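You operate a simulated robot arm through the tools that you are given. There is no shell and no other tool.

You run a simulated robot arm. Do the job below in one go: nothing can be reset, and whatever is moved stays where it is left.

TASK
Put things in order on the plant bench top. At the end: the grey meter stands on top of the blue pad; the dotted yellow cartridge stands where the grey meter stood; the striped pink cartridge stands on top of the black charger; the plain teal cartridge stands where the dotted yellow cartridge stood; whatever was shut is shut again. Leave all else as you found it, and nothing knocked over.

It is judged by the outcome, as a careful person would: the job done as asked, and still so three seconds after it is handed in. It fails if anything else is knocked over, pushed out of place, dropped, spilled or broken.

THE ROBOT
A 7-joint arm with a two-finger parallel gripper, fixed in place. Base frame: the origin is on the floor under the middle of its stand, x ahead of it, y to its left, z up; the work surface is at about z = 780. Units: mm, rad, N and s.
With the tool pointing down near the work surface it reaches from about 300 to 700 mm from the base axis. Its first joint turns from -1.152 to 1.152 rad. Payload 1.57 kg.
Tool frame: the origin (TCP) lies between the finger pads and is the grasp point; the fingertips stand 30 mm ahead of it; z points along the fingers, y is the line along which they close. The gripper opens to 110 mm. The fingers are 24 mm wide and 12 mm thick; the gripper's body (48 by 112 mm) begins 78 mm behind the TCP.
Orientation is that of the tool frame in the base frame, as [roll, pitch, yaw] about the fixed x, y, z axes, in that order (R = Rz(yaw) Ry(pitch) Rx(roll)). With the fingers straight down and closing along the base's y, the tool's x points along the base's -x, its y along +y and its z along -z.

THE INTERFACE
- The arm moves only by the tool step_arm. Its argument "deltas" is a list of rows, each a list of 3 entries, a list of its own where there are three numbers: the shift along the tool's x, y, z in m, then the turn, a rotation vector about the tool's x, y, z in rad, then the finger opening in m, from 0 to 0.11. In form: [[[dx, dy, dz], [wx, wy, wz], gripper], ...]. A call has 1 to 20 rows; each row is the pose to reach, as a shift and turn from the pose commanded when the call began, along the tool's axes at that moment. A row lasts 0.2 s, in which the tool goes at most 50 mm and 0.15 rad; a call with a longer step from one row to the next is refused whole, and so is a gripper value outside its range. Where a pose cannot be reached the arm comes as near as it can. A force on the tool above 40 N (or 10 N above the force at the start of the call, whichever is more), or a blocked arm, ends the call early, and 0.2 s more pass. The fingers move at their own pace (about 108 mm/s each) and stop on an object; they squeeze with about 21 N. The grip force told is the motor's: it shows also when the fingers shut on nothing. Time passes only in rows, and 0.2 s behind the last, so rows that repeat a pose let the fingers close. The reply holds the time, the measured pose of the TCP, the force on the tool along the base axes, the opening and the grip force, in the units named above and with some noise, with the torque about the TCP (base axes, N m) and any sound that the robot's microphone picked up.
- Cameras (640 x 400 px; columns grow to the right, rows downward): "scene" is fixed at [176.2, -409.4, 1394.4]; the picture's right is [0.67, -0.74, 0.00], its down [-0.56, -0.51, -0.66] and it looks along [0.49, 0.44, -0.75] (base axes); focal length 344 px, centre (320, 200). "wrist" rides on the gripper at [70, 16, -141] in the tool frame; the picture's right is [-0.23, 0.97, 0.00], its down [-0.86, -0.20, -0.48] and it looks along [-0.47, -0.11, 0.88] (tool axes); focal length 222 px, centre (320, 200). There is no depth. A picture from a camera that has moved, and an enlarged one, comes with that camera's place and axes in the base frame and with its lens. The place of the scene camera against the robot may be out by one fixed shift of up to 18 mm in any direction.
- snapshot(camera): a new picture of that camera. No time passes.
- inspect(camera, box): a new picture of the part [left, top, right, bottom] of that camera's present view, enlarged. No time passes.
- job_done(): hands the job in; it is judged then, once.

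Places have to be worked out from the pictures, the camera data and where the tool is seen. Open the gripper and draw the arm clear of the work before you hand the job in, unless the task says otherwise.

The tools are called after ">>>" as a command line: name --argument value ..., lists and objects as JSON in quotes. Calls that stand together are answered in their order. step_arm: Moves the arm, as the interface text tells. Its arguments: {"type":"object","properties":{"deltas":{"type":"array"}},"required":["deltas"]} The other tools are called the same way: snapshot (camera) takes a picture; inspect (camera, box) takes an enlarged picture of a part of a camera's view; job_done () hands the job in.

At the start:

```text
t: 0.0
ee_pos: [457.6, 26.2, 1015.2]
tcp_rot: [3.141, 0.001, 3.139]
force: [0.6, 1.5, -0.4]
torque: [0.0, -0.02, 0.01]
finger_gap: 109.9
gripper_force: 0.0
```

scene: 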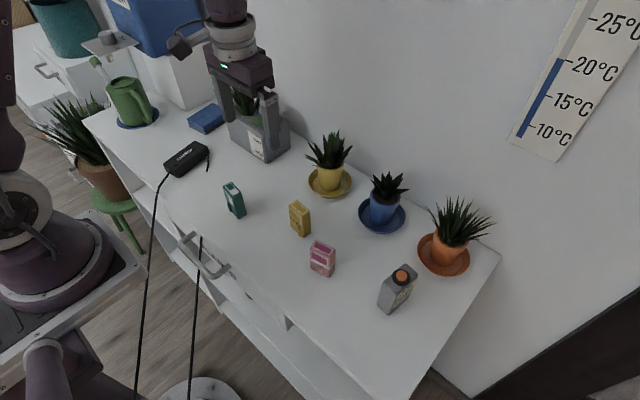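
wrist: 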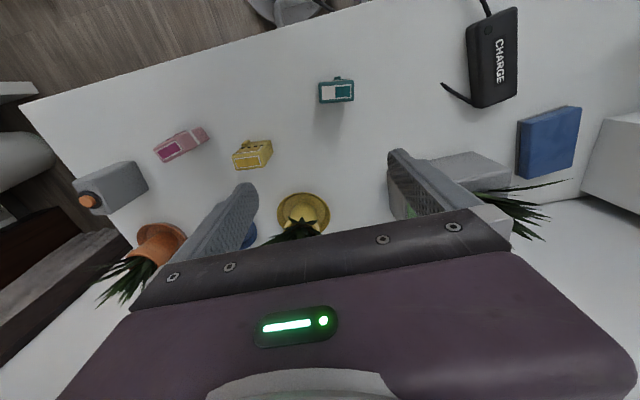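

I start by looking closely at the objects in both views to identify them before any motion.

>>> inspect --camera "scene" --box '[140, 80, 300, 180]'

>>> inspect --camera "scene" --box '[200, 170, 360, 290]'

>>> inspect --camera "scene" --box '[340, 230, 500, 330]'

>>> inspect --camera "wrist" --box '[60, 60, 380, 260]'

>>> inspect --camera "wrist" --box '[380, 0, 640, 220]'

```text
4.00 times, centred on (220, 130) of scene
camera zoom: at [176.2, -409.4, 1394.4], right [0.67, -0.74, 0.0], down [-0.56, -0.51, -0.66], along [0.49, 0.44, -0.75], focal length 1377 px, centre (720, 480)
```

zoom: 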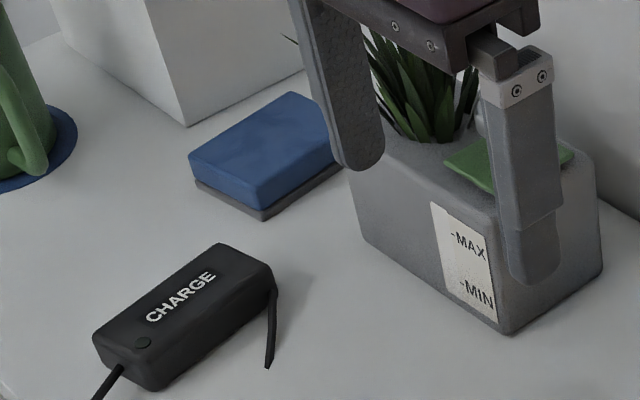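

```text
3.33 times, centred on (280, 230) of scene
camera zoom: at [176.2, -409.4, 1394.4], right [0.67, -0.74, 0.0], down [-0.56, -0.51, -0.66], along [0.49, 0.44, -0.75], focal length 1147 px, centre (453, 100)
```

zoom: 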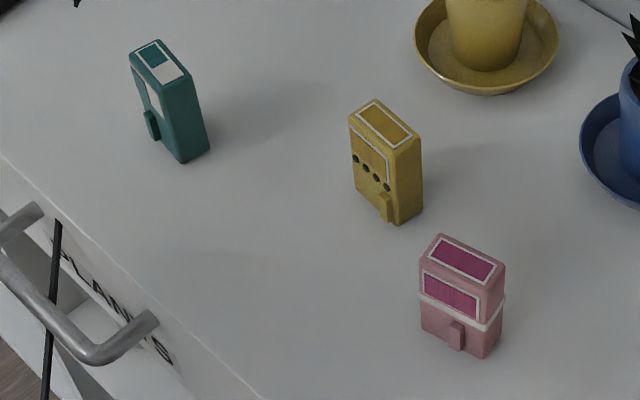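

```text
4.00 times, centred on (420, 280) of scene
camera zoom: at [176.2, -409.4, 1394.4], right [0.67, -0.74, 0.0], down [-0.56, -0.51, -0.66], along [0.49, 0.44, -0.75], focal length 1377 px, centre (-80, -120)
```

zoom: 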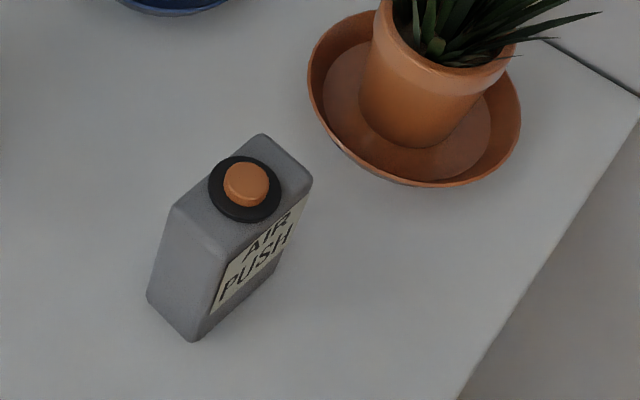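

```text
2.00 times, centred on (220, 160) of wrist
camera zoom: at [387.7, 42.8, 1156.6], right [0.23, 0.97, 0.0], down [0.86, -0.2, 0.48], along [0.47, -0.11, -0.88], focal length 444 px, centre (520, 280)
```

zoom: 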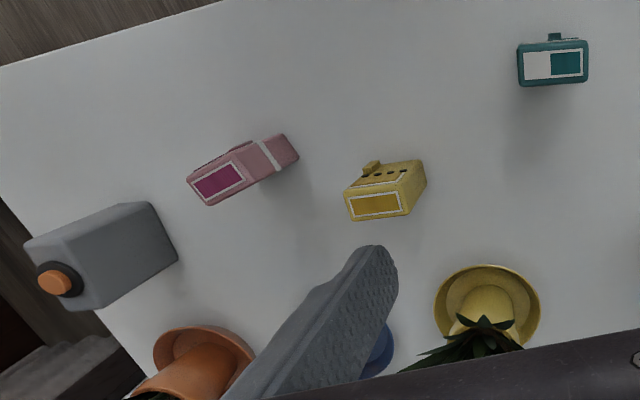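

```text
1.82 times, centred on (510, 110) of wrist
camera zoom: at [387.7, 42.8, 1156.6], right [0.23, 0.97, 0.0], down [0.86, -0.2, 0.48], along [0.47, -0.11, -0.88], focal length 404 px, centre (-26, 364)
```

zoom: 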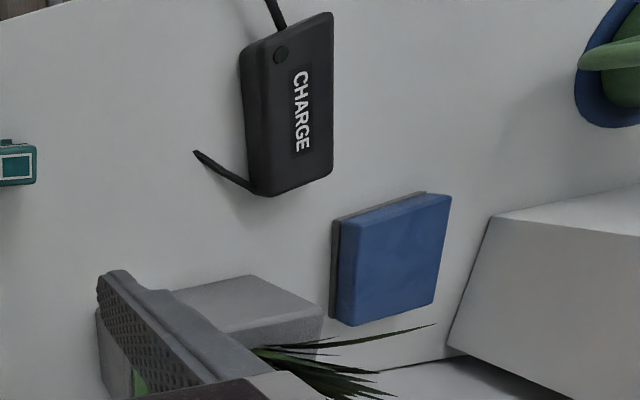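

The grey meter looks to be the "AIR PUSH" box with the orange button near (465,-325). Teal is near (408,60), yellow near (470,-87), pink near (430,-193), the charger near (420,270) and the blue pad near (557,376). I'll move the arm high over the left side for a better wrist view of the pad and charger.

>>> step_arm --deltas '[[[0.01, 0.044, 0], [0, 0, 0], 0.11], [[0.02, 0.088, 0], [0, 0, 0], 0.11], [[0.03, 0.132, 0], [0, 0, 0], 0.11], [[0.04, 0.176, 0], [0, 0, 0], 0.11], [[0.05, 0.22, 0], [0, 0, 0], 0.11], [[0.057, 0.264, 0], [0, 0, 0], 0.11], [[0.057, 0.264, 0], [0, 0, 0], 0.11]]'

>>> snapshot --camera "wrist"

>>> snapshot --camera "scene"

```text
t: 1.6
ee_pos: [401.5, 289.2, 1014.8]
tcp_rot: [3.141, 0.0, 3.141]
force: [0.4, -0.1, 0.3]
torque: [-0.02, 0.0, -0.01]
finger_gap: 109.9
gripper_force: 0.1
```

```text
taken
camera wrist: at [331.5, 304.9, 1156.4], right [0.23, 0.97, 0.0], down [0.86, -0.2, 0.48], along [0.47, -0.11, -0.88], focal length 222 px, centre (320, 200)
```

wrist: 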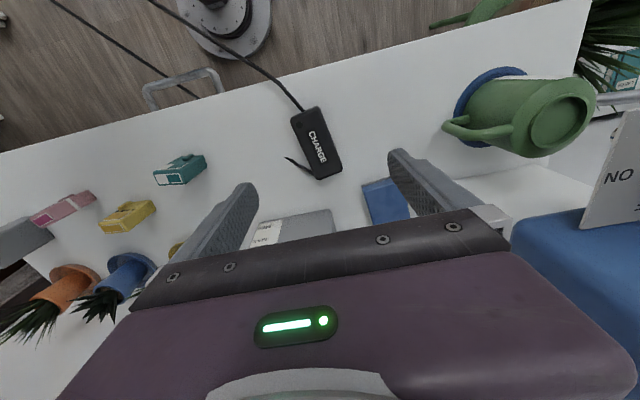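

```text
taken
```

scene: 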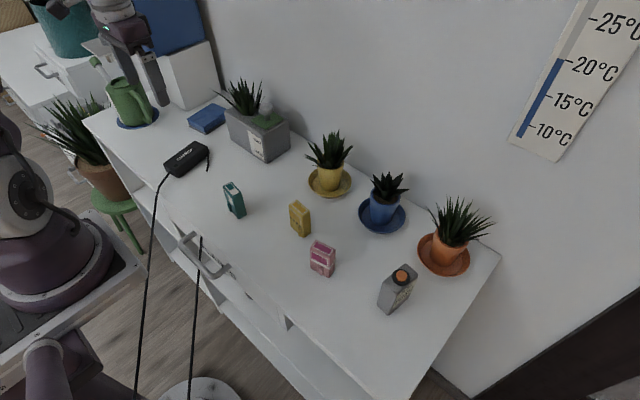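

The bench edge runs along y and objects are clear of the arm. I'll move forward a bit so the pad and planter come into the wrist camera's unobstructed area.

>>> step_arm --deltas '[[[-0.04, 0.015, 0], [0, 0, 0], 0.11], [[-0.08, 0.03, 0], [0, 0, 0], 0.11], [[-0.09, 0.03, -0.03], [0, 0, 0], 0.11], [[-0.09, 0.03, -0.03], [0, 0, 0], 0.11]]'

>>> snapshot --camera "wrist"

>>> inspect --camera "wrist" --box '[200, 20, 480, 220]'

>>> inspect --camera "scene" --box '[80, 0, 300, 180]'

```text
t: 2.6
ee_pos: [491.6, 319.9, 1043.5]
tcp_rot: [3.141, 0.0, 3.141]
force: [-0.3, 0.0, 0.6]
torque: [0.0, 0.0, 0.0]
finger_gap: 109.8
gripper_force: 0.0
```

```text
taken
camera wrist: at [422.0, 336.7, 1184.9], right [0.23, 0.97, 0.0], down [0.86, -0.2, 0.48], along [0.47, -0.11, -0.88], focal length 222 px, centre (320, 200)
```

wrist: 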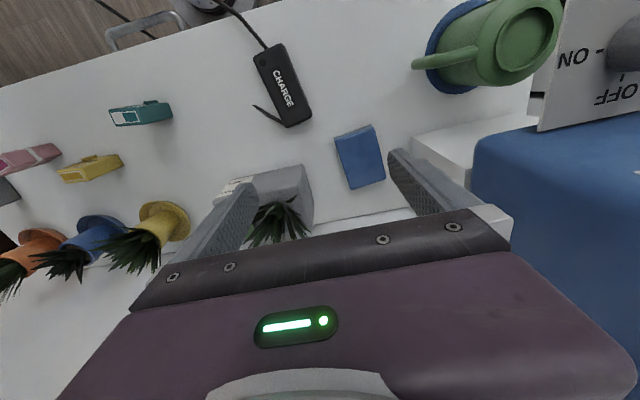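

```text
2.00 times, centred on (340, 120) of wrist
camera zoom: at [422.0, 336.7, 1184.9], right [0.23, 0.97, 0.0], down [0.86, -0.2, 0.48], along [0.47, -0.11, -0.88], focal length 444 px, centre (280, 360)
```

zoom: 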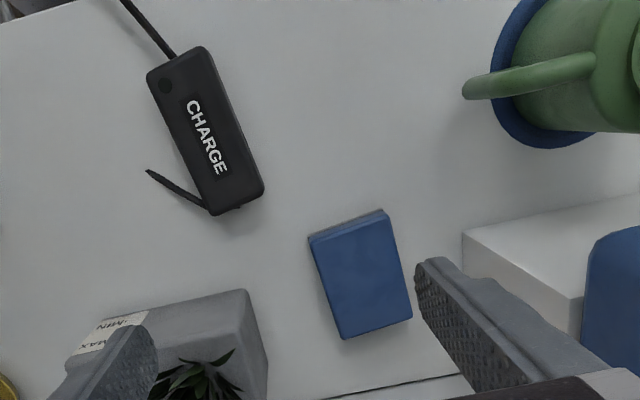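

```text
2.22 times, centred on (190, 90) of scene
camera zoom: at [176.2, -409.4, 1394.4], right [0.67, -0.74, 0.0], down [-0.56, -0.51, -0.66], along [0.49, 0.44, -0.75], focal length 765 px, centre (609, 444)
```

zoom: 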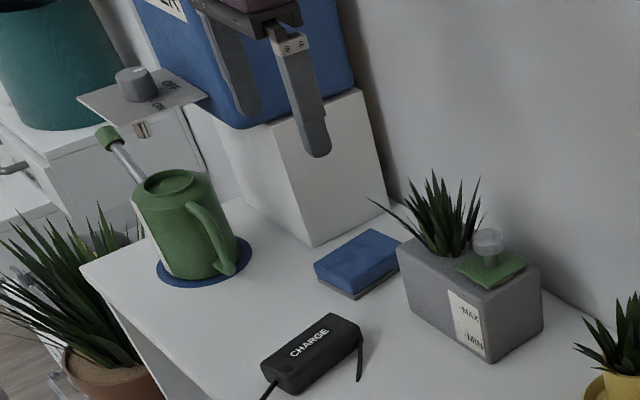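

The pad measures about 100×65×30 mm, centred near (559,379) with its long axis turned ~0.125 rad from x. The charger top is at z≈807, centred near (420,282). Next I swing right to view the meter and the cartridges.

>>> step_arm --deltas '[[[0.007, -0.0446, 0], [0, 0, 0], 0.11], [[0.014, -0.0892, 0], [0, 0, 0], 0.11], [[0.021, -0.1338, 0], [0, 0, 0], 0.11], [[0.028, -0.1784, 0], [0, 0, 0], 0.11], [[0.035, -0.223, 0], [0, 0, 0], 0.11], [[0.042, -0.2676, 0], [0, 0, 0], 0.11], [[0.049, -0.3122, 0], [0, 0, 0], 0.11], [[0.056, -0.3568, 0], [0, 0, 0], 0.11], [[0.063, -0.4014, 0], [0, 0, 0], 0.11], [[0.07, -0.446, 0], [0, 0, 0], 0.11], [[0.077, -0.4906, 0], [0, 0, 0], 0.11], [[0.084, -0.5352, 0], [0, 0, 0], 0.11], [[0.091, -0.58, 0], [0, 0, 0], 0.11], [[0.091, -0.58, 0], [0, 0, 0], 0.11]]'

>>> snapshot --camera "wrist"

>>> inspect --camera "wrist" --box '[160, 20, 400, 200]'

>>> inspect --camera "wrist" --box '[380, 20, 620, 200]'

```text
t: 5.6
ee_pos: [399.0, -256.9, 1046.7]
tcp_rot: [-3.141, -0.001, 3.14]
force: [0.2, 0.0, -0.2]
torque: [-0.03, 0.0, 0.02]
finger_gap: 110.1
gripper_force: 0.1
```

```text
taken
camera wrist: at [328.9, -241.8, 1187.5], right [0.23, 0.97, 0.0], down [0.86, -0.2, 0.48], along [0.47, -0.11, -0.88], focal length 222 px, centre (320, 200)
```

wrist: 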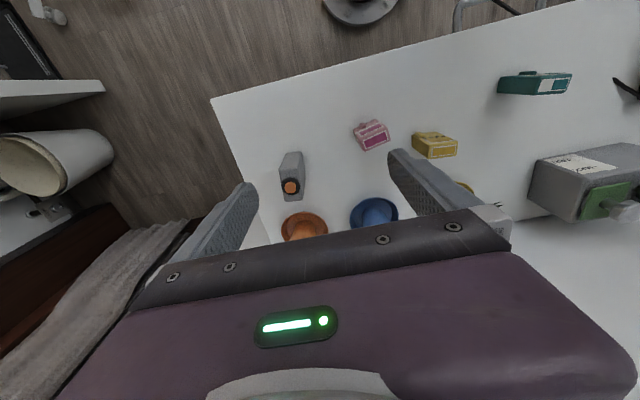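

```text
2.22 times, centred on (280, 110) of wrist
camera zoom: at [328.9, -241.8, 1187.5], right [0.23, 0.97, 0.0], down [0.86, -0.2, 0.48], along [0.47, -0.11, -0.88], focal length 494 px, centre (409, 400)
```

zoom: 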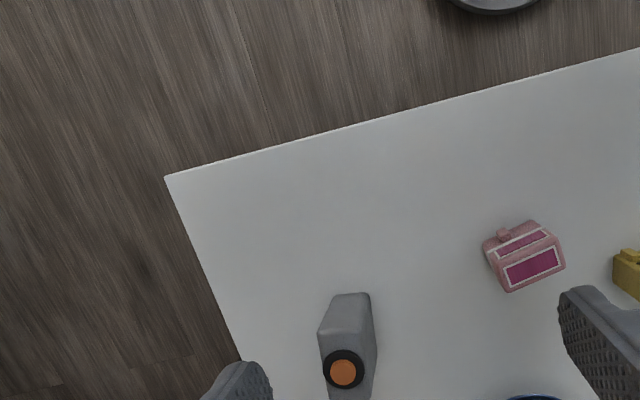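

```text
2.22 times, centred on (500, 110) of wrist
camera zoom: at [328.9, -241.8, 1187.5], right [0.23, 0.97, 0.0], down [0.86, -0.2, 0.48], along [0.47, -0.11, -0.88], focal length 494 px, centre (-80, 400)
```

zoom: 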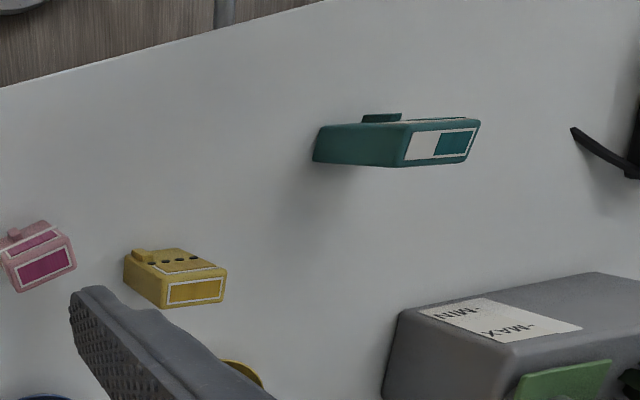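

I want a tighter view of the meter and repeat readings, so I zoom in on the meter, pink, yellow and teal from this pose.

>>> inspect --camera "wrist" --box '[255, 135, 335, 215]'

>>> inspect --camera "wrist" --box '[340, 100, 470, 180]'

>>> inspect --camera "wrist" --box '[485, 50, 595, 115]'

>>> inspect --camera "scene" --box '[370, 250, 430, 325]'

```text
5.00 times, centred on (295, 175) of wrist
camera zoom: at [328.9, -241.8, 1187.5], right [0.23, 0.97, 0.0], down [0.86, -0.2, 0.48], along [0.47, -0.11, -0.88], focal length 1111 px, centre (445, 325)
```

zoom: 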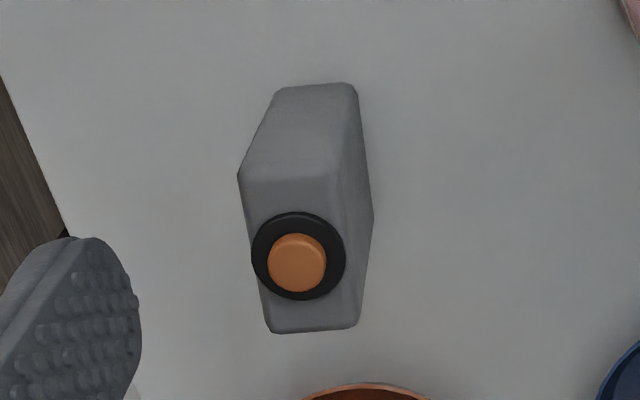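

```text
4.92 times, centred on (405, 140) of wrist
camera zoom: at [328.9, -241.8, 1187.5], right [0.23, 0.97, 0.0], down [0.86, -0.2, 0.48], along [0.47, -0.11, -0.88], focal length 1094 px, centre (-98, 495)
```

zoom: 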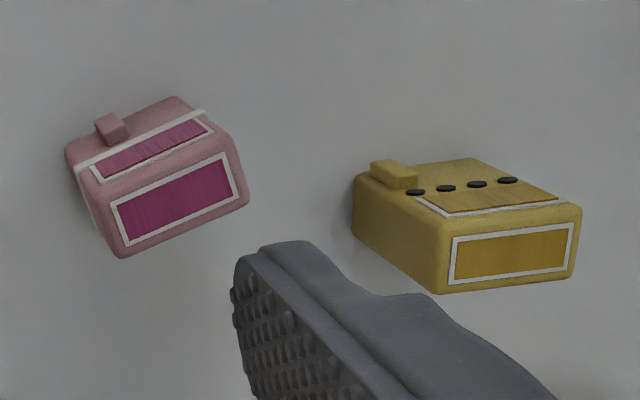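

```text
5.82 times, centred on (540, 82) of wrist
camera zoom: at [328.9, -241.8, 1187.5], right [0.23, 0.97, 0.0], down [0.86, -0.2, 0.48], along [0.47, -0.11, -0.88], focal length 1292 px, centre (-960, 884)
```

zoom: 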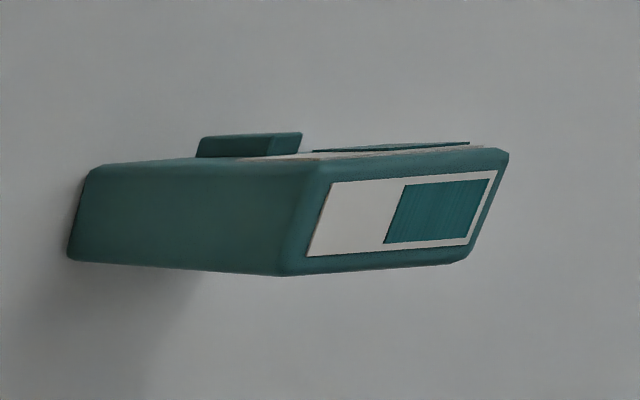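

```text
5.33 times, centred on (400, 288) of scene
camera zoom: at [176.2, -409.5, 1394.4], right [0.67, -0.74, 0.0], down [-0.56, -0.51, -0.66], along [0.49, 0.44, -0.75], focal length 1836 px, centre (-107, -267)
```

zoom: 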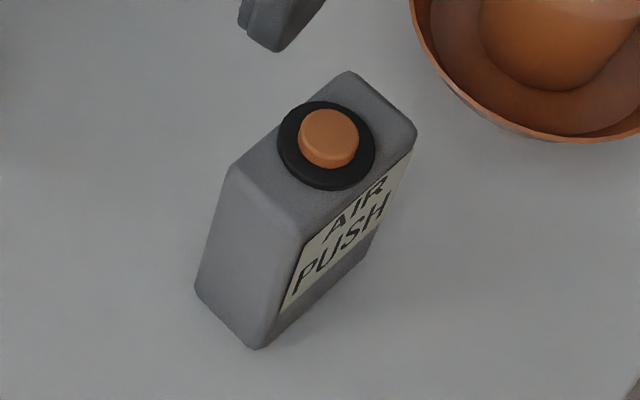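

All three cartridges look about 41×23×72 mm: teal at (406,60), yellow at (465,-80), pink at (425,-180). The meter is about 55×33×90 mm at (463,-320), yaw ≈ -0.15, with a button on top that I'll keep clear of. I move above the meter, turned to its yaw, and check alignment there.

>>> step_arm --deltas '[[[-0.016, -0.0155, 0.0], [0, 0, 0.04], 0.08], [[-0.032, -0.031, 0.02], [0, 0, 0.08], 0.08], [[-0.048, -0.0465, 0.05], [0, 0, 0.12], 0.08], [[-0.0637, -0.062, 0.07], [0, 0, 0.15], 0.08], [[-0.0637, -0.062, 0.086], [0, 0, 0.15], 0.08], [[-0.0637, -0.062, 0.086], [0, 0, 0.15], 0.08]]'

>>> snapshot --camera "wrist"

>>> snapshot --camera "scene"

```text
t: 7.0
ee_pos: [462.2, -321.5, 959.0]
tcp_rot: [3.14, 0.001, 2.994]
force: [0.6, -0.3, 0.1]
torque: [-0.01, -0.01, 0.0]
finger_gap: 79.8
gripper_force: 0.1
```

```text
taken
camera wrist: at [395.6, -295.3, 1100.5], right [0.37, 0.93, 0.0], down [0.82, -0.33, 0.48], along [0.44, -0.18, -0.88], focal length 222 px, centre (320, 200)
```

wrist: 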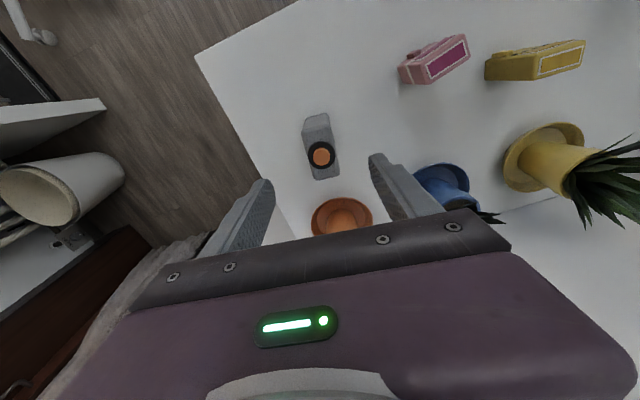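

```text
taken
```

scene: 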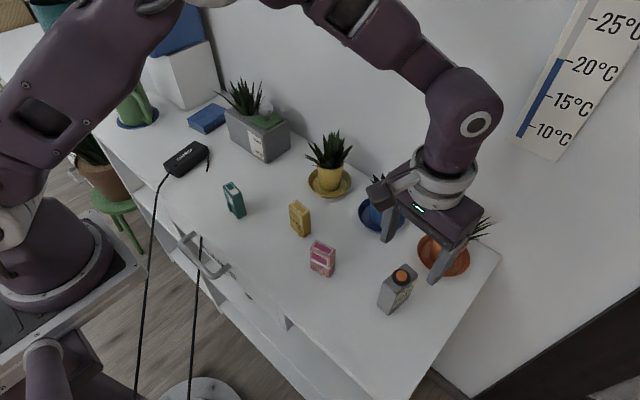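

The meter sits between the fingers in the wrist view. I zoom to measure the offset along and across the closing line.

>>> inspect --camera "wrist" --box '[270, 95, 370, 195]'

>>> inspect --camera "wrist" --box '[170, 90, 490, 290]'

```text
4.00 times, centred on (320, 145) of wrist
camera zoom: at [395.6, -295.3, 1100.5], right [0.37, 0.93, 0.0], down [0.82, -0.33, 0.48], along [0.44, -0.18, -0.88], focal length 888 px, centre (320, 420)
```

zoom: 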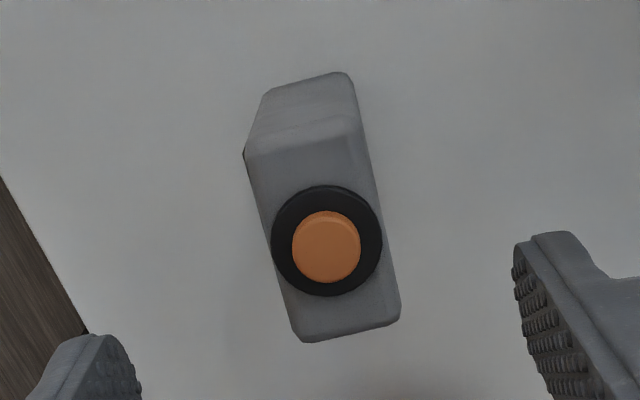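

```text
2.00 times, centred on (330, 190) of wrist
camera zoom: at [395.6, -295.3, 1100.5], right [0.37, 0.93, 0.0], down [0.82, -0.33, 0.48], along [0.44, -0.18, -0.88], focal length 444 px, centre (300, 220)
```

zoom: 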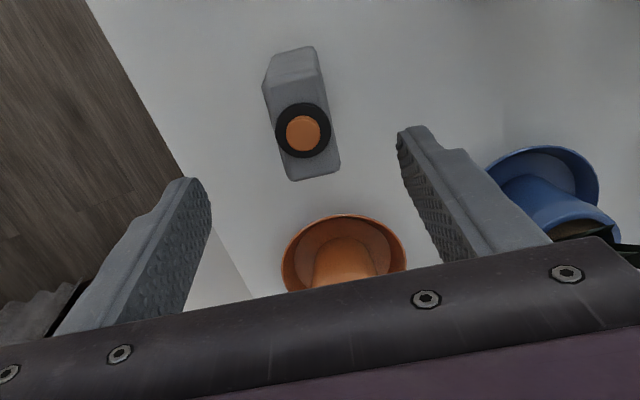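

The meter centre is about 2 mm off along the closing line and its yaw matches within 0.02 rad. I descend around it to TCP z≈825, which leaves the button about 20 mm below the gripper body.

>>> step_arm --deltas '[[[0.0006, 0.0018, 0.03], [0, 0, 0], 0.08], [[0.0006, 0.0018, 0.06], [0, 0, 0], 0.08], [[0.0006, 0.0018, 0.085], [0, 0, 0], 0.08], [[0.0006, 0.0018, 0.105], [0, 0, 0], 0.08], [[0.0006, 0.0018, 0.12], [0, 0, 0], 0.08], [[0.0006, 0.0018, 0.13], [0, 0, 0], 0.08], [[0.0006, 0.0018, 0.134], [0, 0, 0], 0.08], [[0.0006, 0.0018, 0.134], [0, 0, 0], 0.06]]'

>>> snapshot --camera "wrist"

>>> inspect --camera "scene" --box '[340, 180, 500, 330]'

```text
t: 8.8
ee_pos: [462.6, -319.3, 826.3]
tcp_rot: [3.14, 0.001, 2.993]
force: [0.6, -0.4, -0.1]
torque: [0.01, 0.0, 0.01]
finger_gap: 60.1
gripper_force: 0.1
```

```text
taken
camera wrist: at [395.7, -293.0, 966.4], right [0.37, 0.93, 0.0], down [0.82, -0.32, 0.48], along [0.44, -0.18, -0.88], focal length 222 px, centre (320, 200)
```

wrist: 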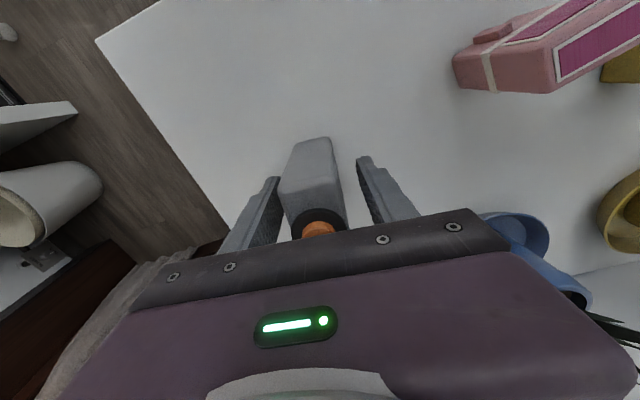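

```text
2.67 times, centred on (420, 255) of scene
camera zoom: at [176.2, -409.4, 1394.4], right [0.67, -0.74, 0.0], down [-0.56, -0.51, -0.66], along [0.49, 0.44, -0.75], focal length 918 px, centre (53, 53)
```

zoom: 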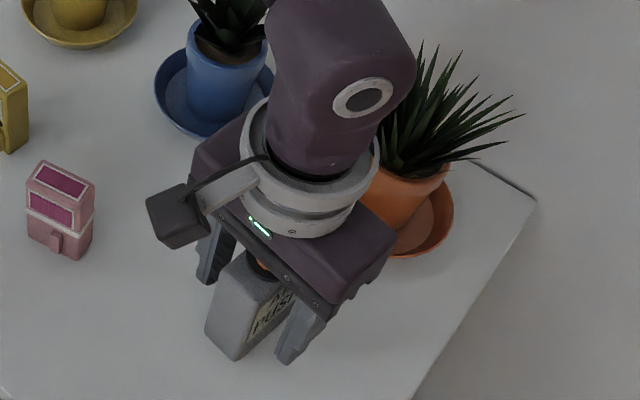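

The fingers straddle the meter evenly (within ~1 mm), the button is clear, and the plant isn't touched. I close gently.

>>> step_arm --deltas '[[[0, 0.0003, 0], [0, 0, 0], 0.05], [[0, 0.0003, 0], [0, 0, 0], 0.044], [[0, 0.0003, 0], [0, 0, 0], 0.04], [[0, 0.0003, 0], [0, 0, 0], 0.036], [[0, 0.0003, 0], [0, 0, 0], 0.033], [[0, 0.0003, 0], [0, 0, 0], 0.03], [[0, 0.0003, 0], [0, 0, 0], 0.025], [[0, 0.0003, 0], [0, 0, 0], 0.0], [[0, 0.0003, 0], [0, 0, 0], 0.0], [[0, 0.0003, 0], [0, 0, 0], 0.0]]'

>>> snapshot --camera "wrist"

```text
t: 11.0
ee_pos: [462.7, -318.8, 824.8]
tcp_rot: [-3.14, 0.002, 2.992]
force: [-0.6, 0.2, 0.8]
torque: [-0.01, 0.04, 0.0]
finger_gap: 31.6
gripper_force: 21.0
```

```text
taken
camera wrist: at [396.1, -292.7, 966.6], right [0.37, 0.93, 0.0], down [0.82, -0.32, 0.48], along [0.44, -0.18, -0.88], focal length 222 px, centre (320, 200)
```

wrist: 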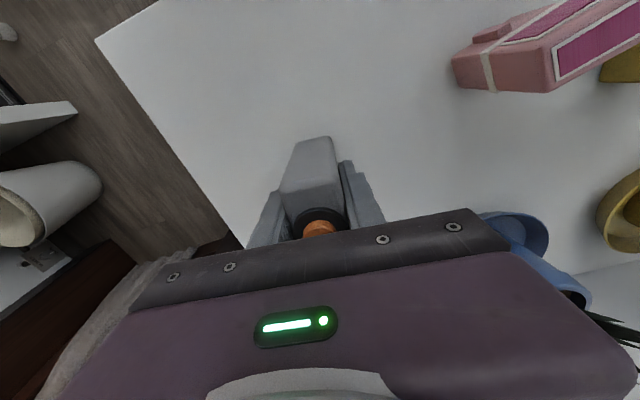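

Firm grip at 31.6 mm with nothing displaced. I lift straight up and check the load.

>>> step_arm --deltas '[[[0, 0, -0.005], [0, 0, 0], 0.0], [[0, 0, -0.02], [0, 0, 0], 0.0], [[0, 0, -0.045], [0, 0, 0], 0.0], [[0, 0, -0.08], [0, 0, 0], 0.0], [[0, 0, -0.12], [0, 0, 0], 0.0], [[0, 0, -0.155], [0, 0, 0], 0.0], [[0, 0, -0.175], [0, 0, 0], 0.0], [[0, 0, -0.175], [0, 0, 0], 0.0]]'

>>> snapshot --camera "wrist"

>>> snapshot --camera "scene"

```text
t: 12.8
ee_pos: [462.6, -317.4, 1001.2]
tcp_rot: [3.14, 0.0, 2.992]
force: [0.6, 0.5, -1.6]
torque: [0.02, -0.02, 0.02]
finger_gap: 31.6
gripper_force: 20.7
```

```text
taken
camera wrist: at [397.3, -291.5, 1142.6], right [0.37, 0.93, 0.0], down [0.82, -0.33, 0.48], along [0.44, -0.18, -0.88], focal length 222 px, centre (320, 200)
```

wrist: 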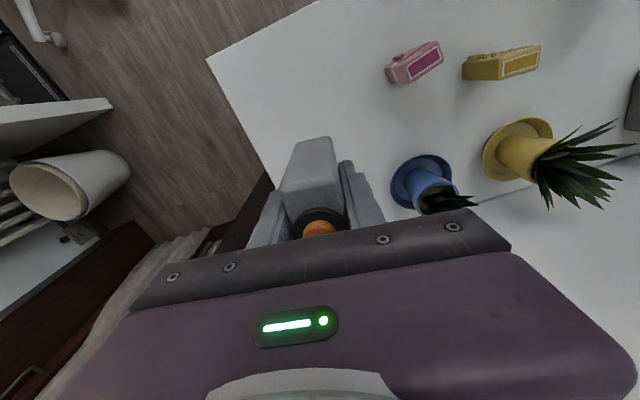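

```text
taken
```

scene: 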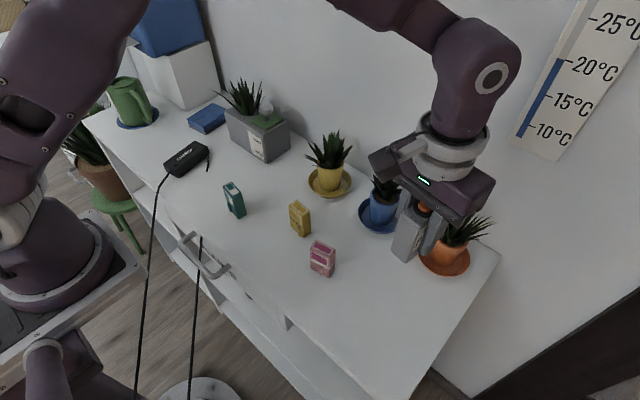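

The meter is held (~0.2 kg load), clear of all objects with its bottom near z≈955. I carry it left along x≈420, turning it gradually to match the pad's yaw.

>>> step_arm --deltas '[[[0.01089, 0.01858, 0], [0, 0, -0.017], 0.0], [[0.02994, 0.05111, 0], [0, 0, -0.034], 0.0], [[0.0493, 0.08561, 0], [0, 0, -0.051], 0.0], [[0.06188, 0.12214, 0], [0, 0, -0.068], 0.0], [[0.06783, 0.16169, 0], [0, 0, -0.085], 0.0], [[0.07379, 0.20125, 0], [0, 0, -0.102], 0.0], [[0.07974, 0.2408, 0], [0, 0, -0.119], 0.0], [[0.0857, 0.28035, 0], [0, 0, -0.136], 0.0], [[0.09166, 0.3199, 0], [0, 0, -0.153], 0.0], [[0.09761, 0.35946, 0], [0, 0, -0.17], 0.0], [[0.10357, 0.399, 0], [0, 0, -0.187], 0.0], [[0.10952, 0.43856, 0], [0, 0, -0.204], 0.0], [[0.11548, 0.47811, 0], [0, 0, -0.221], 0.0], [[0.12144, 0.51766, 0], [0, 0, -0.238], 0.0], [[0.1259, 0.54733, 0], [0, 0, -0.256], 0.0], [[0.12739, 0.5572, 0], [0, 0, -0.275], 0.0], [[0.12739, 0.5572, 0], [0, 0, -0.275], 0.0]]'

>>> snapshot --camera "wrist"

>>> snapshot --camera "scene"

```text
t: 16.4
ee_pos: [420.9, 250.6, 1001.3]
tcp_rot: [-3.139, 0.0, -3.016]
force: [-0.1, 0.1, -1.2]
torque: [0.03, 0.01, -0.01]
finger_gap: 31.9
gripper_force: 20.9
```

```text
taken
camera wrist: at [349.3, 258.5, 1141.9], right [0.1, 0.99, 0.0], down [0.87, -0.09, 0.48], along [0.48, -0.05, -0.88], focal length 222 px, centre (320, 200)
```

wrist: 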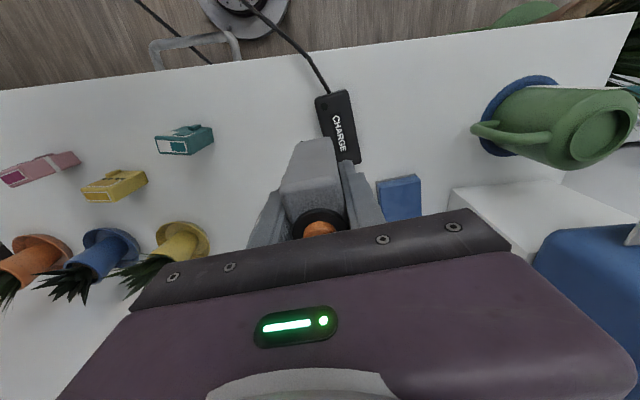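

```text
taken
```

scene: 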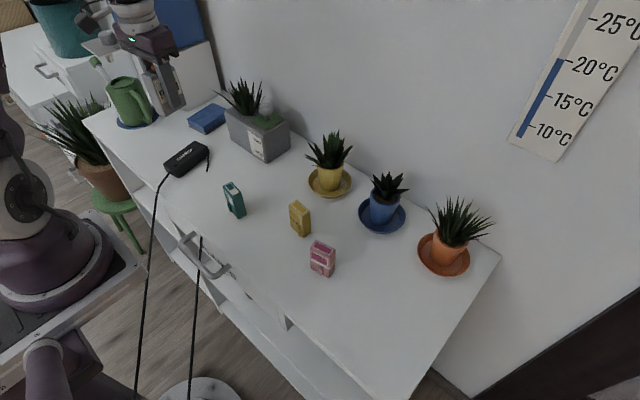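

The meter is safely past the charger, and the turn matches the pad's yaw (+0.126). I edge closer to the pad for another measurement of it.

>>> step_arm --deltas '[[[-0.0177, 0.0204, 0], [0, 0, 0], 0.0], [[-0.0442, 0.0509, 0], [0, 0, 0], 0.0], [[-0.0619, 0.0712, 0], [0, 0, 0], 0.0], [[-0.0707, 0.0814, 0], [0, 0, 0], 0.0], [[-0.0707, 0.0814, 0], [0, 0, 0], 0.0]]'

>>> inspect --camera "wrist" --box '[240, 60, 480, 240]'

>>> inspect --camera "scene" --box '[100, 20, 280, 160]'

```text
t: 17.6
ee_pos: [481.5, 340.9, 1000.9]
tcp_rot: [-3.14, 0.001, -3.017]
force: [-1.3, 0.6, -1.3]
torque: [0.01, 0.01, -0.06]
finger_gap: 31.9
gripper_force: 21.2
```

```text
2.22 times, centred on (360, 150) of wrist
camera zoom: at [409.0, 347.6, 1142.0], right [0.1, 0.99, 0.0], down [0.87, -0.09, 0.48], along [0.48, -0.05, -0.88], focal length 494 px, centre (231, 311)
```

zoom: 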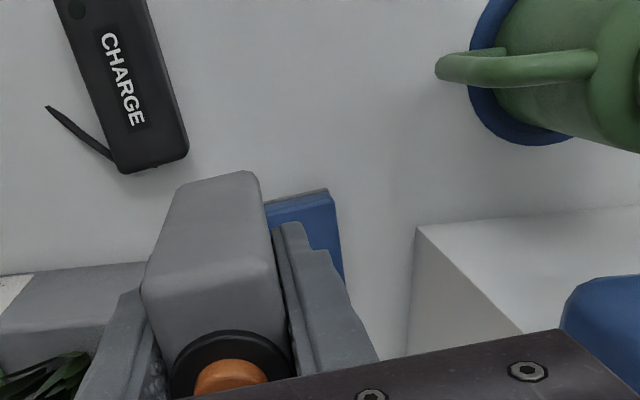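

```text
2.86 times, centred on (190, 90) of scene
camera zoom: at [176.2, -409.4, 1394.4], right [0.67, -0.74, 0.0], down [-0.56, -0.51, -0.66], along [0.49, 0.44, -0.75], focal length 983 px, centre (691, 514)
```

zoom: 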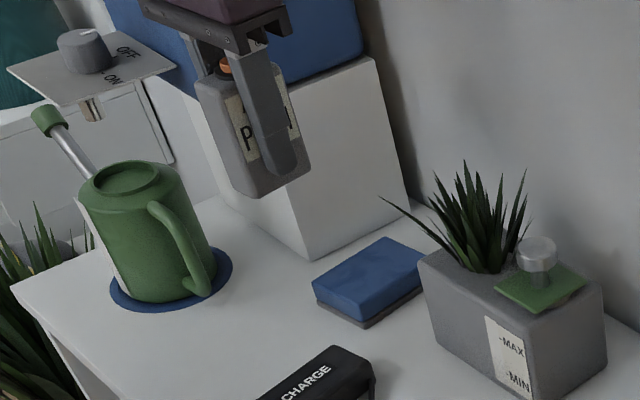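

The pad estimate agrees across three views: centre ≈ (560,379), top z≈810. I move the meter over it at z=1000, then look before lowering.

>>> step_arm --deltas '[[[-0.015, 0.005, 0], [0, 0, 0], 0.0], [[-0.045, 0.015, 0], [0, 0, 0], 0.0], [[-0.07, 0.024, 0], [0, 0, 0], 0.0], [[-0.0838, 0.0287, 0], [0, 0, 0], 0.0], [[-0.0838, 0.0287, 0], [0, 0, 0], 0.0]]'

>>> inspect --camera "scene" --box '[100, 0, 280, 140]'

>>> snapshot --camera "wrist"

```text
t: 18.8
ee_pos: [546.6, 371.9, 1000.5]
tcp_rot: [-3.141, -0.001, -3.017]
force: [-1.1, -0.9, -0.6]
torque: [0.0, 0.01, -0.02]
finger_gap: 32.1
gripper_force: 21.1
out of reach, approached as far as the arm can: row 4, 5
```

```text
2.86 times, centred on (190, 70) of scene
camera zoom: at [176.2, -409.4, 1394.4], right [0.67, -0.74, 0.0], down [-0.56, -0.51, -0.66], along [0.49, 0.44, -0.75], focal length 983 px, centre (691, 571)
```

zoom: 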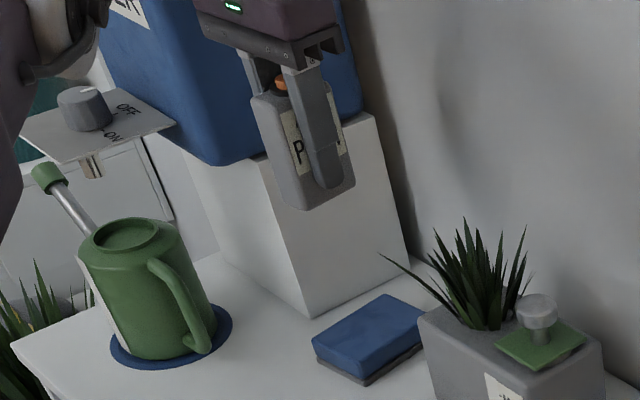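

```text
taken
camera wrist: at [475.4, 379.5, 1141.5], right [0.1, 0.99, 0.0], down [0.87, -0.09, 0.48], along [0.48, -0.05, -0.88], focal length 222 px, centre (320, 200)
```

wrist: 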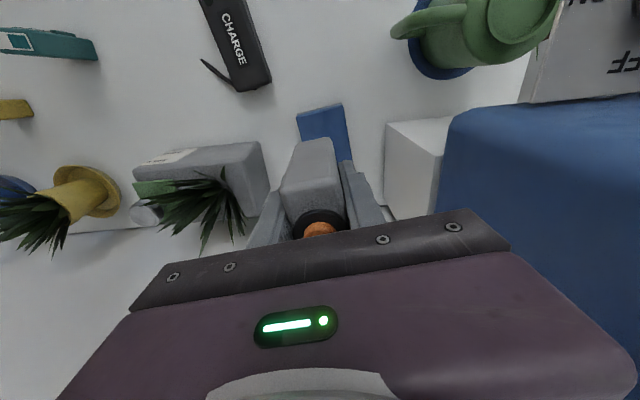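

At z=1000 that point is just beyond reach, so the arm stopped at (547,372). Reach grows lower down, so I descend 60 mm and see where it settles. Everything around is clear.

>>> step_arm --deltas '[[[0, 0, 0.015], [0, 0, 0], 0.0], [[0, 0, 0.03], [0, 0, 0], 0.0], [[0, 0, 0.045], [0, 0, 0], 0.0], [[0, 0, 0.06], [0, 0, 0], 0.0], [[0, 0, 0.06], [0, 0, 0], 0.0]]'

>>> inspect --camera "scene" --box '[100, 0, 280, 140]'

>>> snapshot --camera "scene"

```text
t: 20.0
ee_pos: [547.4, 373.5, 939.0]
tcp_rot: [-3.141, 0.0, -3.016]
force: [0.2, -0.8, -1.5]
torque: [-0.03, -0.01, -0.02]
finger_gap: 32.1
gripper_force: 21.2
```

```text
2.86 times, centred on (190, 70) of scene
camera zoom: at [176.2, -409.4, 1394.4], right [0.67, -0.74, 0.0], down [-0.56, -0.51, -0.66], along [0.49, 0.44, -0.75], focal length 983 px, centre (691, 571)
```

zoom: 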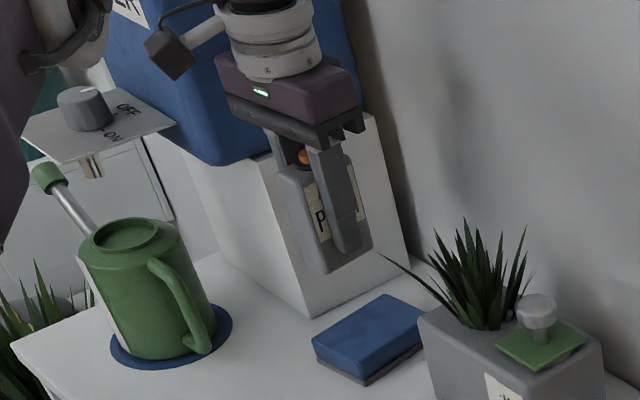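

```text
taken
```

scene: 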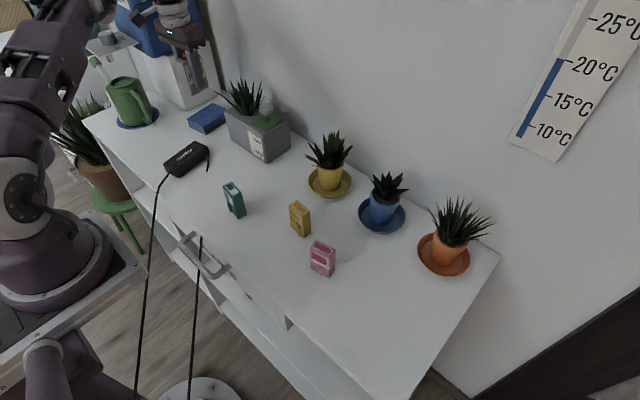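

The command was clipped at about (547,373), now at z=939. I shift the remaining ~13 mm forward and lower to z≈880, leaving the meter's bottom ~25 mm above the pad.

>>> step_arm --deltas '[[[-0.003, 0.001, 0.012], [0, 0, 0], 0.0], [[-0.007, 0.0025, 0.027], [0, 0, 0], 0.0], [[-0.011, 0.004, 0.045], [0, 0, 0], 0.0], [[-0.0132, 0.0047, 0.059], [0, 0, 0], 0.0], [[-0.0132, 0.0047, 0.059], [0, 0, 0], 0.0]]'

>>> snapshot --camera "wrist"

>>> inspect --camera "scene" --box '[130, 20, 290, 145]'

```text
t: 21.2
ee_pos: [558.8, 379.4, 881.2]
tcp_rot: [3.141, 0.0, -3.016]
force: [0.5, 0.9, -1.7]
torque: [0.01, -0.02, 0.01]
finger_gap: 31.9
gripper_force: 20.5
```

```text
taken
camera wrist: at [487.8, 385.8, 1021.3], right [0.1, 0.99, 0.0], down [0.87, -0.09, 0.48], along [0.48, -0.05, -0.88], focal length 222 px, centre (320, 200)
```

wrist: 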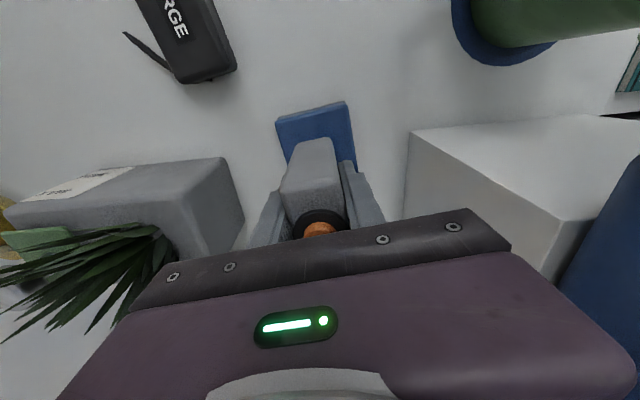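

```text
3.20 times, centred on (210, 82) of scene
camera zoom: at [176.2, -409.4, 1394.4], right [0.67, -0.74, 0.0], down [-0.56, -0.51, -0.66], along [0.49, 0.44, -0.75], focal length 1101 px, centre (672, 576)
```

zoom: 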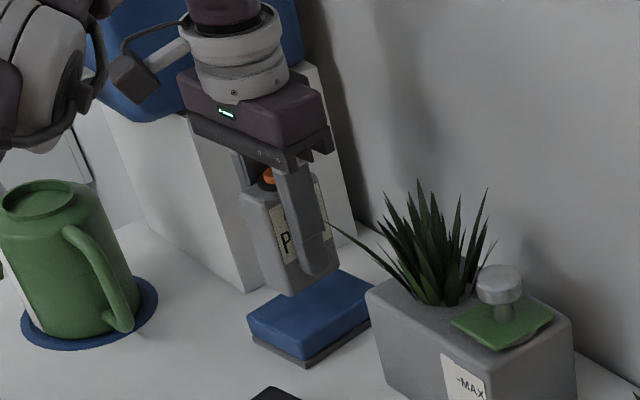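

The meter is over the pad, about 2 mm off centre, and nothing is in contact. I correct that and lower to just above the pad's top.

>>> step_arm --deltas '[[[-0.0005, 0.001, 0.008], [0, 0, 0], 0.0], [[-0.001, 0.0015, 0.015], [0, 0, 0], 0.0], [[-0.001, 0.0015, 0.02], [0, 0, 0], 0.0], [[-0.001, 0.0015, 0.022], [0, 0, 0], 0.0], [[-0.001, 0.0015, 0.022], [0, 0, 0], 0.0]]'

>>> inspect --camera "scene" --box '[170, 60, 270, 140]'

>>> inspect --camera "wrist" --box '[240, 80, 400, 240]'

```text
t: 22.4
ee_pos: [559.3, 379.7, 858.1]
tcp_rot: [-3.141, 0.001, -3.016]
force: [0.7, -0.8, -1.6]
torque: [0.01, -0.02, 0.0]
finger_gap: 31.8
gripper_force: 20.5
```

```text
5.00 times, centred on (220, 100) of scene
camera zoom: at [176.2, -409.4, 1394.4], right [0.67, -0.74, 0.0], down [-0.56, -0.51, -0.66], along [0.49, 0.44, -0.75], focal length 1721 px, centre (820, 700)
```

zoom: 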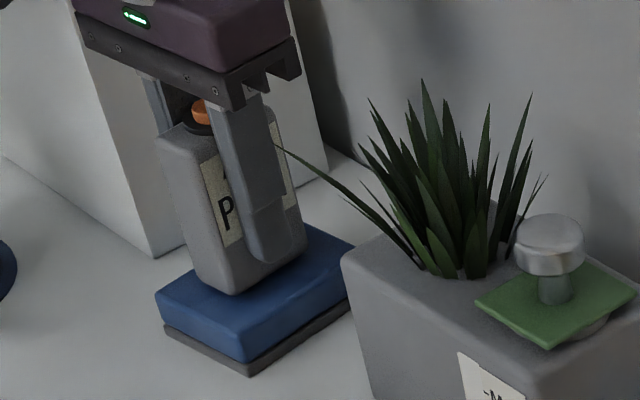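

```text
2.50 times, centred on (320, 160) of wrist
camera zoom: at [488.4, 387.6, 999.8], right [0.1, 0.99, 0.0], down [0.87, -0.09, 0.48], along [0.48, -0.05, -0.88], focal length 555 px, centre (320, 300)
```

zoom: 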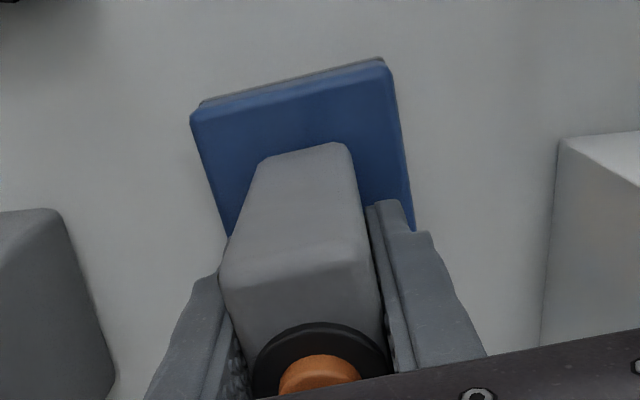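

The bottom is a few mm above the pad, centred. I lower in small steps, watching the force.

>>> step_arm --deltas '[[[0, 0, 0.001], [0, 0, 0], 0.0], [[0, 0, 0.002], [0, 0, 0], 0.0], [[0, 0, 0.002], [0, 0, 0], 0.0]]'

```text
t: 23.2
ee_pos: [558.9, 379.6, 857.2]
tcp_rot: [3.141, 0.0, -3.016]
force: [0.3, -0.6, -1.2]
torque: [-0.01, 0.01, -0.02]
finger_gap: 32.0
gripper_force: 21.0
```

No contact yet (the load reading is unchanged), so I continue down in 1 mm steps.

>>> step_arm --deltas '[[[0, 0, 0.0007], [0, 0, 0], 0.0], [[0, 0, 0.0015], [0, 0, 0], 0.0], [[0, 0, 0.0015], [0, 0, 0], 0.0]]'

>>> inspect --camera "scene" --box '[185, 85, 245, 140]'

```text
t: 24.0
ee_pos: [559.3, 380.6, 855.9]
tcp_rot: [3.141, 0.0, -3.016]
force: [0.5, 0.0, -0.9]
torque: [-0.01, -0.01, -0.01]
finger_gap: 31.9
gripper_force: 20.9
```

```text
7.27 times, centred on (215, 112) of scene
camera zoom: at [176.2, -409.4, 1394.4], right [0.67, -0.74, 0.0], down [-0.56, -0.51, -0.66], along [0.49, 0.44, -0.75], focal length 2503 px, centre (1084, 836)
```

zoom: 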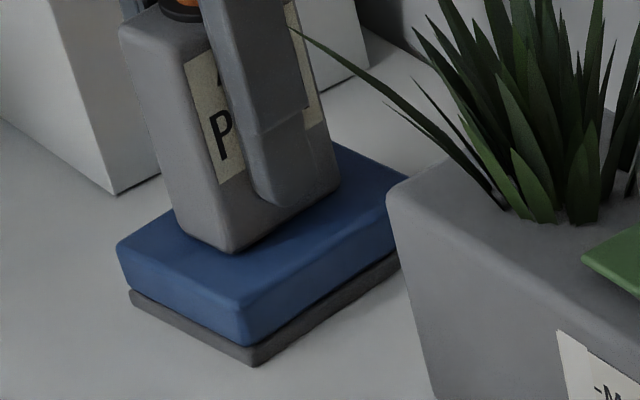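

The force is still near the hanging weight, so I go down another 1.5 mm.

>>> step_arm --deltas '[[[0, 0, 0.0007], [0, 0, 0], 0.0], [[0, 0, 0.0015], [0, 0, 0], 0.0], [[0, 0, 0.0015], [0, 0, 0], 0.0]]'

```text
t: 24.8
ee_pos: [561.3, 380.8, 855.1]
tcp_rot: [3.139, 0.004, -3.016]
force: [-0.2, 1.2, 17.3]
torque: [0.01, -0.01, 0.05]
finger_gap: 31.9
gripper_force: 20.8
```

Contact with the pad (17 N up). I back off 0.7 mm to relieve the press, then open the fingers gradually.

>>> step_arm --deltas '[[[0, 0, -0.0004], [0, 0, 0], 0.0], [[0, 0, -0.0008], [0, 0, 0], 0.0], [[0, 0, -0.0008], [0, 0, 0], 0.0]]'

```text
t: 25.6
ee_pos: [561.3, 381.0, 855.2]
tcp_rot: [-3.141, 0.0, -3.017]
force: [1.7, 2.7, 9.0]
torque: [0.1, -0.35, 0.05]
finger_gap: 31.5
gripper_force: 21.2
```

Still 9 N of press, so I ease another 0.6 mm and then open slowly.

>>> step_arm --deltas '[[[0, 0, -0.0003], [0, 0, 0], 0.0], [[0, 0, -0.0006], [0, 0, 0], 0.0], [[0, 0, -0.0006], [0, 0, 0], 0.0]]'

```text
t: 26.4
ee_pos: [560.2, 381.0, 855.1]
tcp_rot: [-3.14, 0.001, -3.016]
force: [0.2, -1.9, 3.3]
torque: [-0.03, -0.12, -0.04]
finger_gap: 31.8
gripper_force: 21.1
```

Only a light 3 N remains. I open the fingers gradually to 60 mm.

>>> step_arm --deltas '[[[0, 0, 0], [0, 0, 0], 0.031], [[0, 0, 0], [0, 0, 0], 0.033], [[0, 0, 0], [0, 0, 0], 0.036], [[0, 0, 0], [0, 0, 0], 0.042], [[0, 0, 0], [0, 0, 0], 0.05], [[0, 0, 0], [0, 0, 0], 0.06], [[0, 0, 0], [0, 0, 0], 0.06]]'

>>> snapshot --camera "wrist"

>>> inspect --camera "scene" --box '[170, 60, 270, 140]'

```text
t: 28.0
ee_pos: [560.6, 381.0, 855.4]
tcp_rot: [3.141, 0.0, -3.016]
force: [-0.5, 0.1, 0.4]
torque: [-0.03, 0.03, 0.02]
finger_gap: 59.7
gripper_force: 0.1
```

```text
taken
camera wrist: at [488.8, 388.8, 996.4], right [0.1, 0.99, 0.0], down [0.87, -0.09, 0.48], along [0.48, -0.05, -0.88], focal length 222 px, centre (320, 200)
```

wrist: 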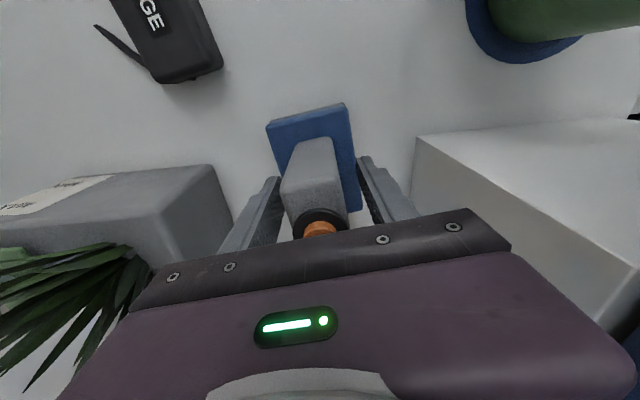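

```text
5.00 times, centred on (220, 100) of scene
camera zoom: at [176.2, -409.4, 1394.4], right [0.67, -0.74, 0.0], down [-0.56, -0.51, -0.66], along [0.49, 0.44, -0.75], focal length 1721 px, centre (820, 700)
```

zoom: 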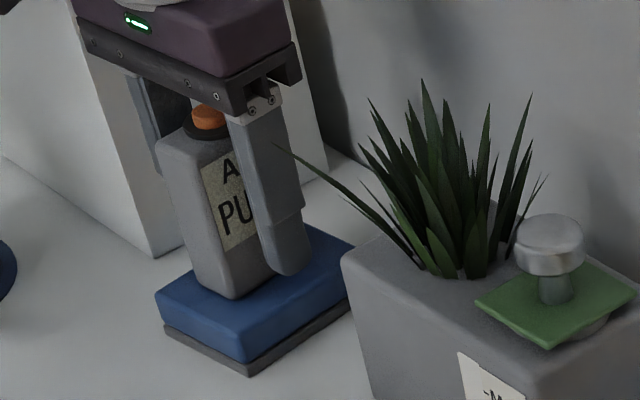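

The meter stands upright on the pad, centred and released. I withdraw straight up, easing back along the meter's long axis to stay within reach.

>>> step_arm --deltas '[[[0, 0, -0.01], [0, 0, 0], 0.06], [[0, 0, -0.03], [0, 0, 0], 0.06], [[0.004, 0, -0.055], [0, 0, 0], 0.06], [[0.012, 0, -0.085], [0, 0, 0], 0.06], [[0.025, 0, -0.115], [0, 0, 0], 0.06], [[0.05, 0, -0.14], [0, 0, 0], 0.06], [[0.07, 0, -0.155], [0, 0, 0], 0.06], [[0.08, 0, -0.16], [0, 0, 0], 0.06]]'

>>> snapshot --camera "wrist"

>>> inspect --camera "scene" --box '[130, 20, 290, 145]'

```text
t: 29.8
ee_pos: [480.4, 371.3, 1015.1]
tcp_rot: [-3.141, 0.0, -3.018]
force: [-0.4, 0.1, 0.2]
torque: [0.0, 0.0, 0.02]
finger_gap: 59.8
gripper_force: 0.0
```

```text
taken
camera wrist: at [409.7, 378.2, 1156.4], right [0.1, 0.99, 0.0], down [0.87, -0.09, 0.48], along [0.48, -0.05, -0.88], focal length 222 px, centre (320, 200)
```

wrist: 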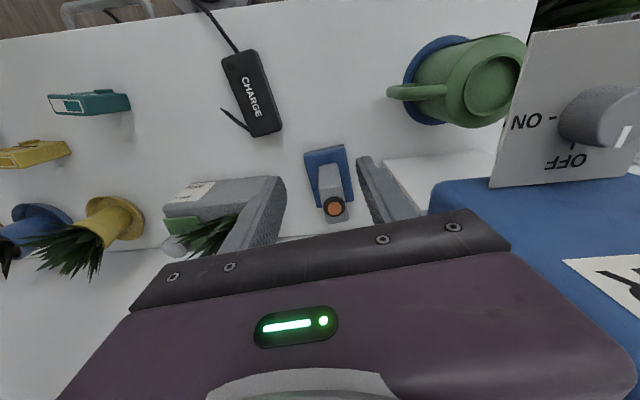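

```text
3.20 times, centred on (210, 82) of scene
camera zoom: at [176.2, -409.4, 1394.4], right [0.67, -0.74, 0.0], down [-0.56, -0.51, -0.66], along [0.49, 0.44, -0.75], focal length 1101 px, centre (672, 576)
```

zoom: 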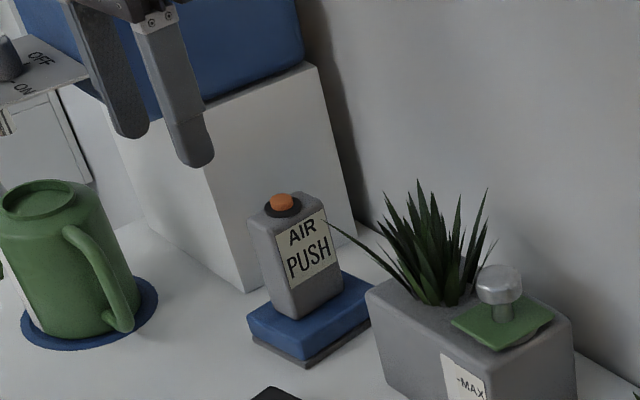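

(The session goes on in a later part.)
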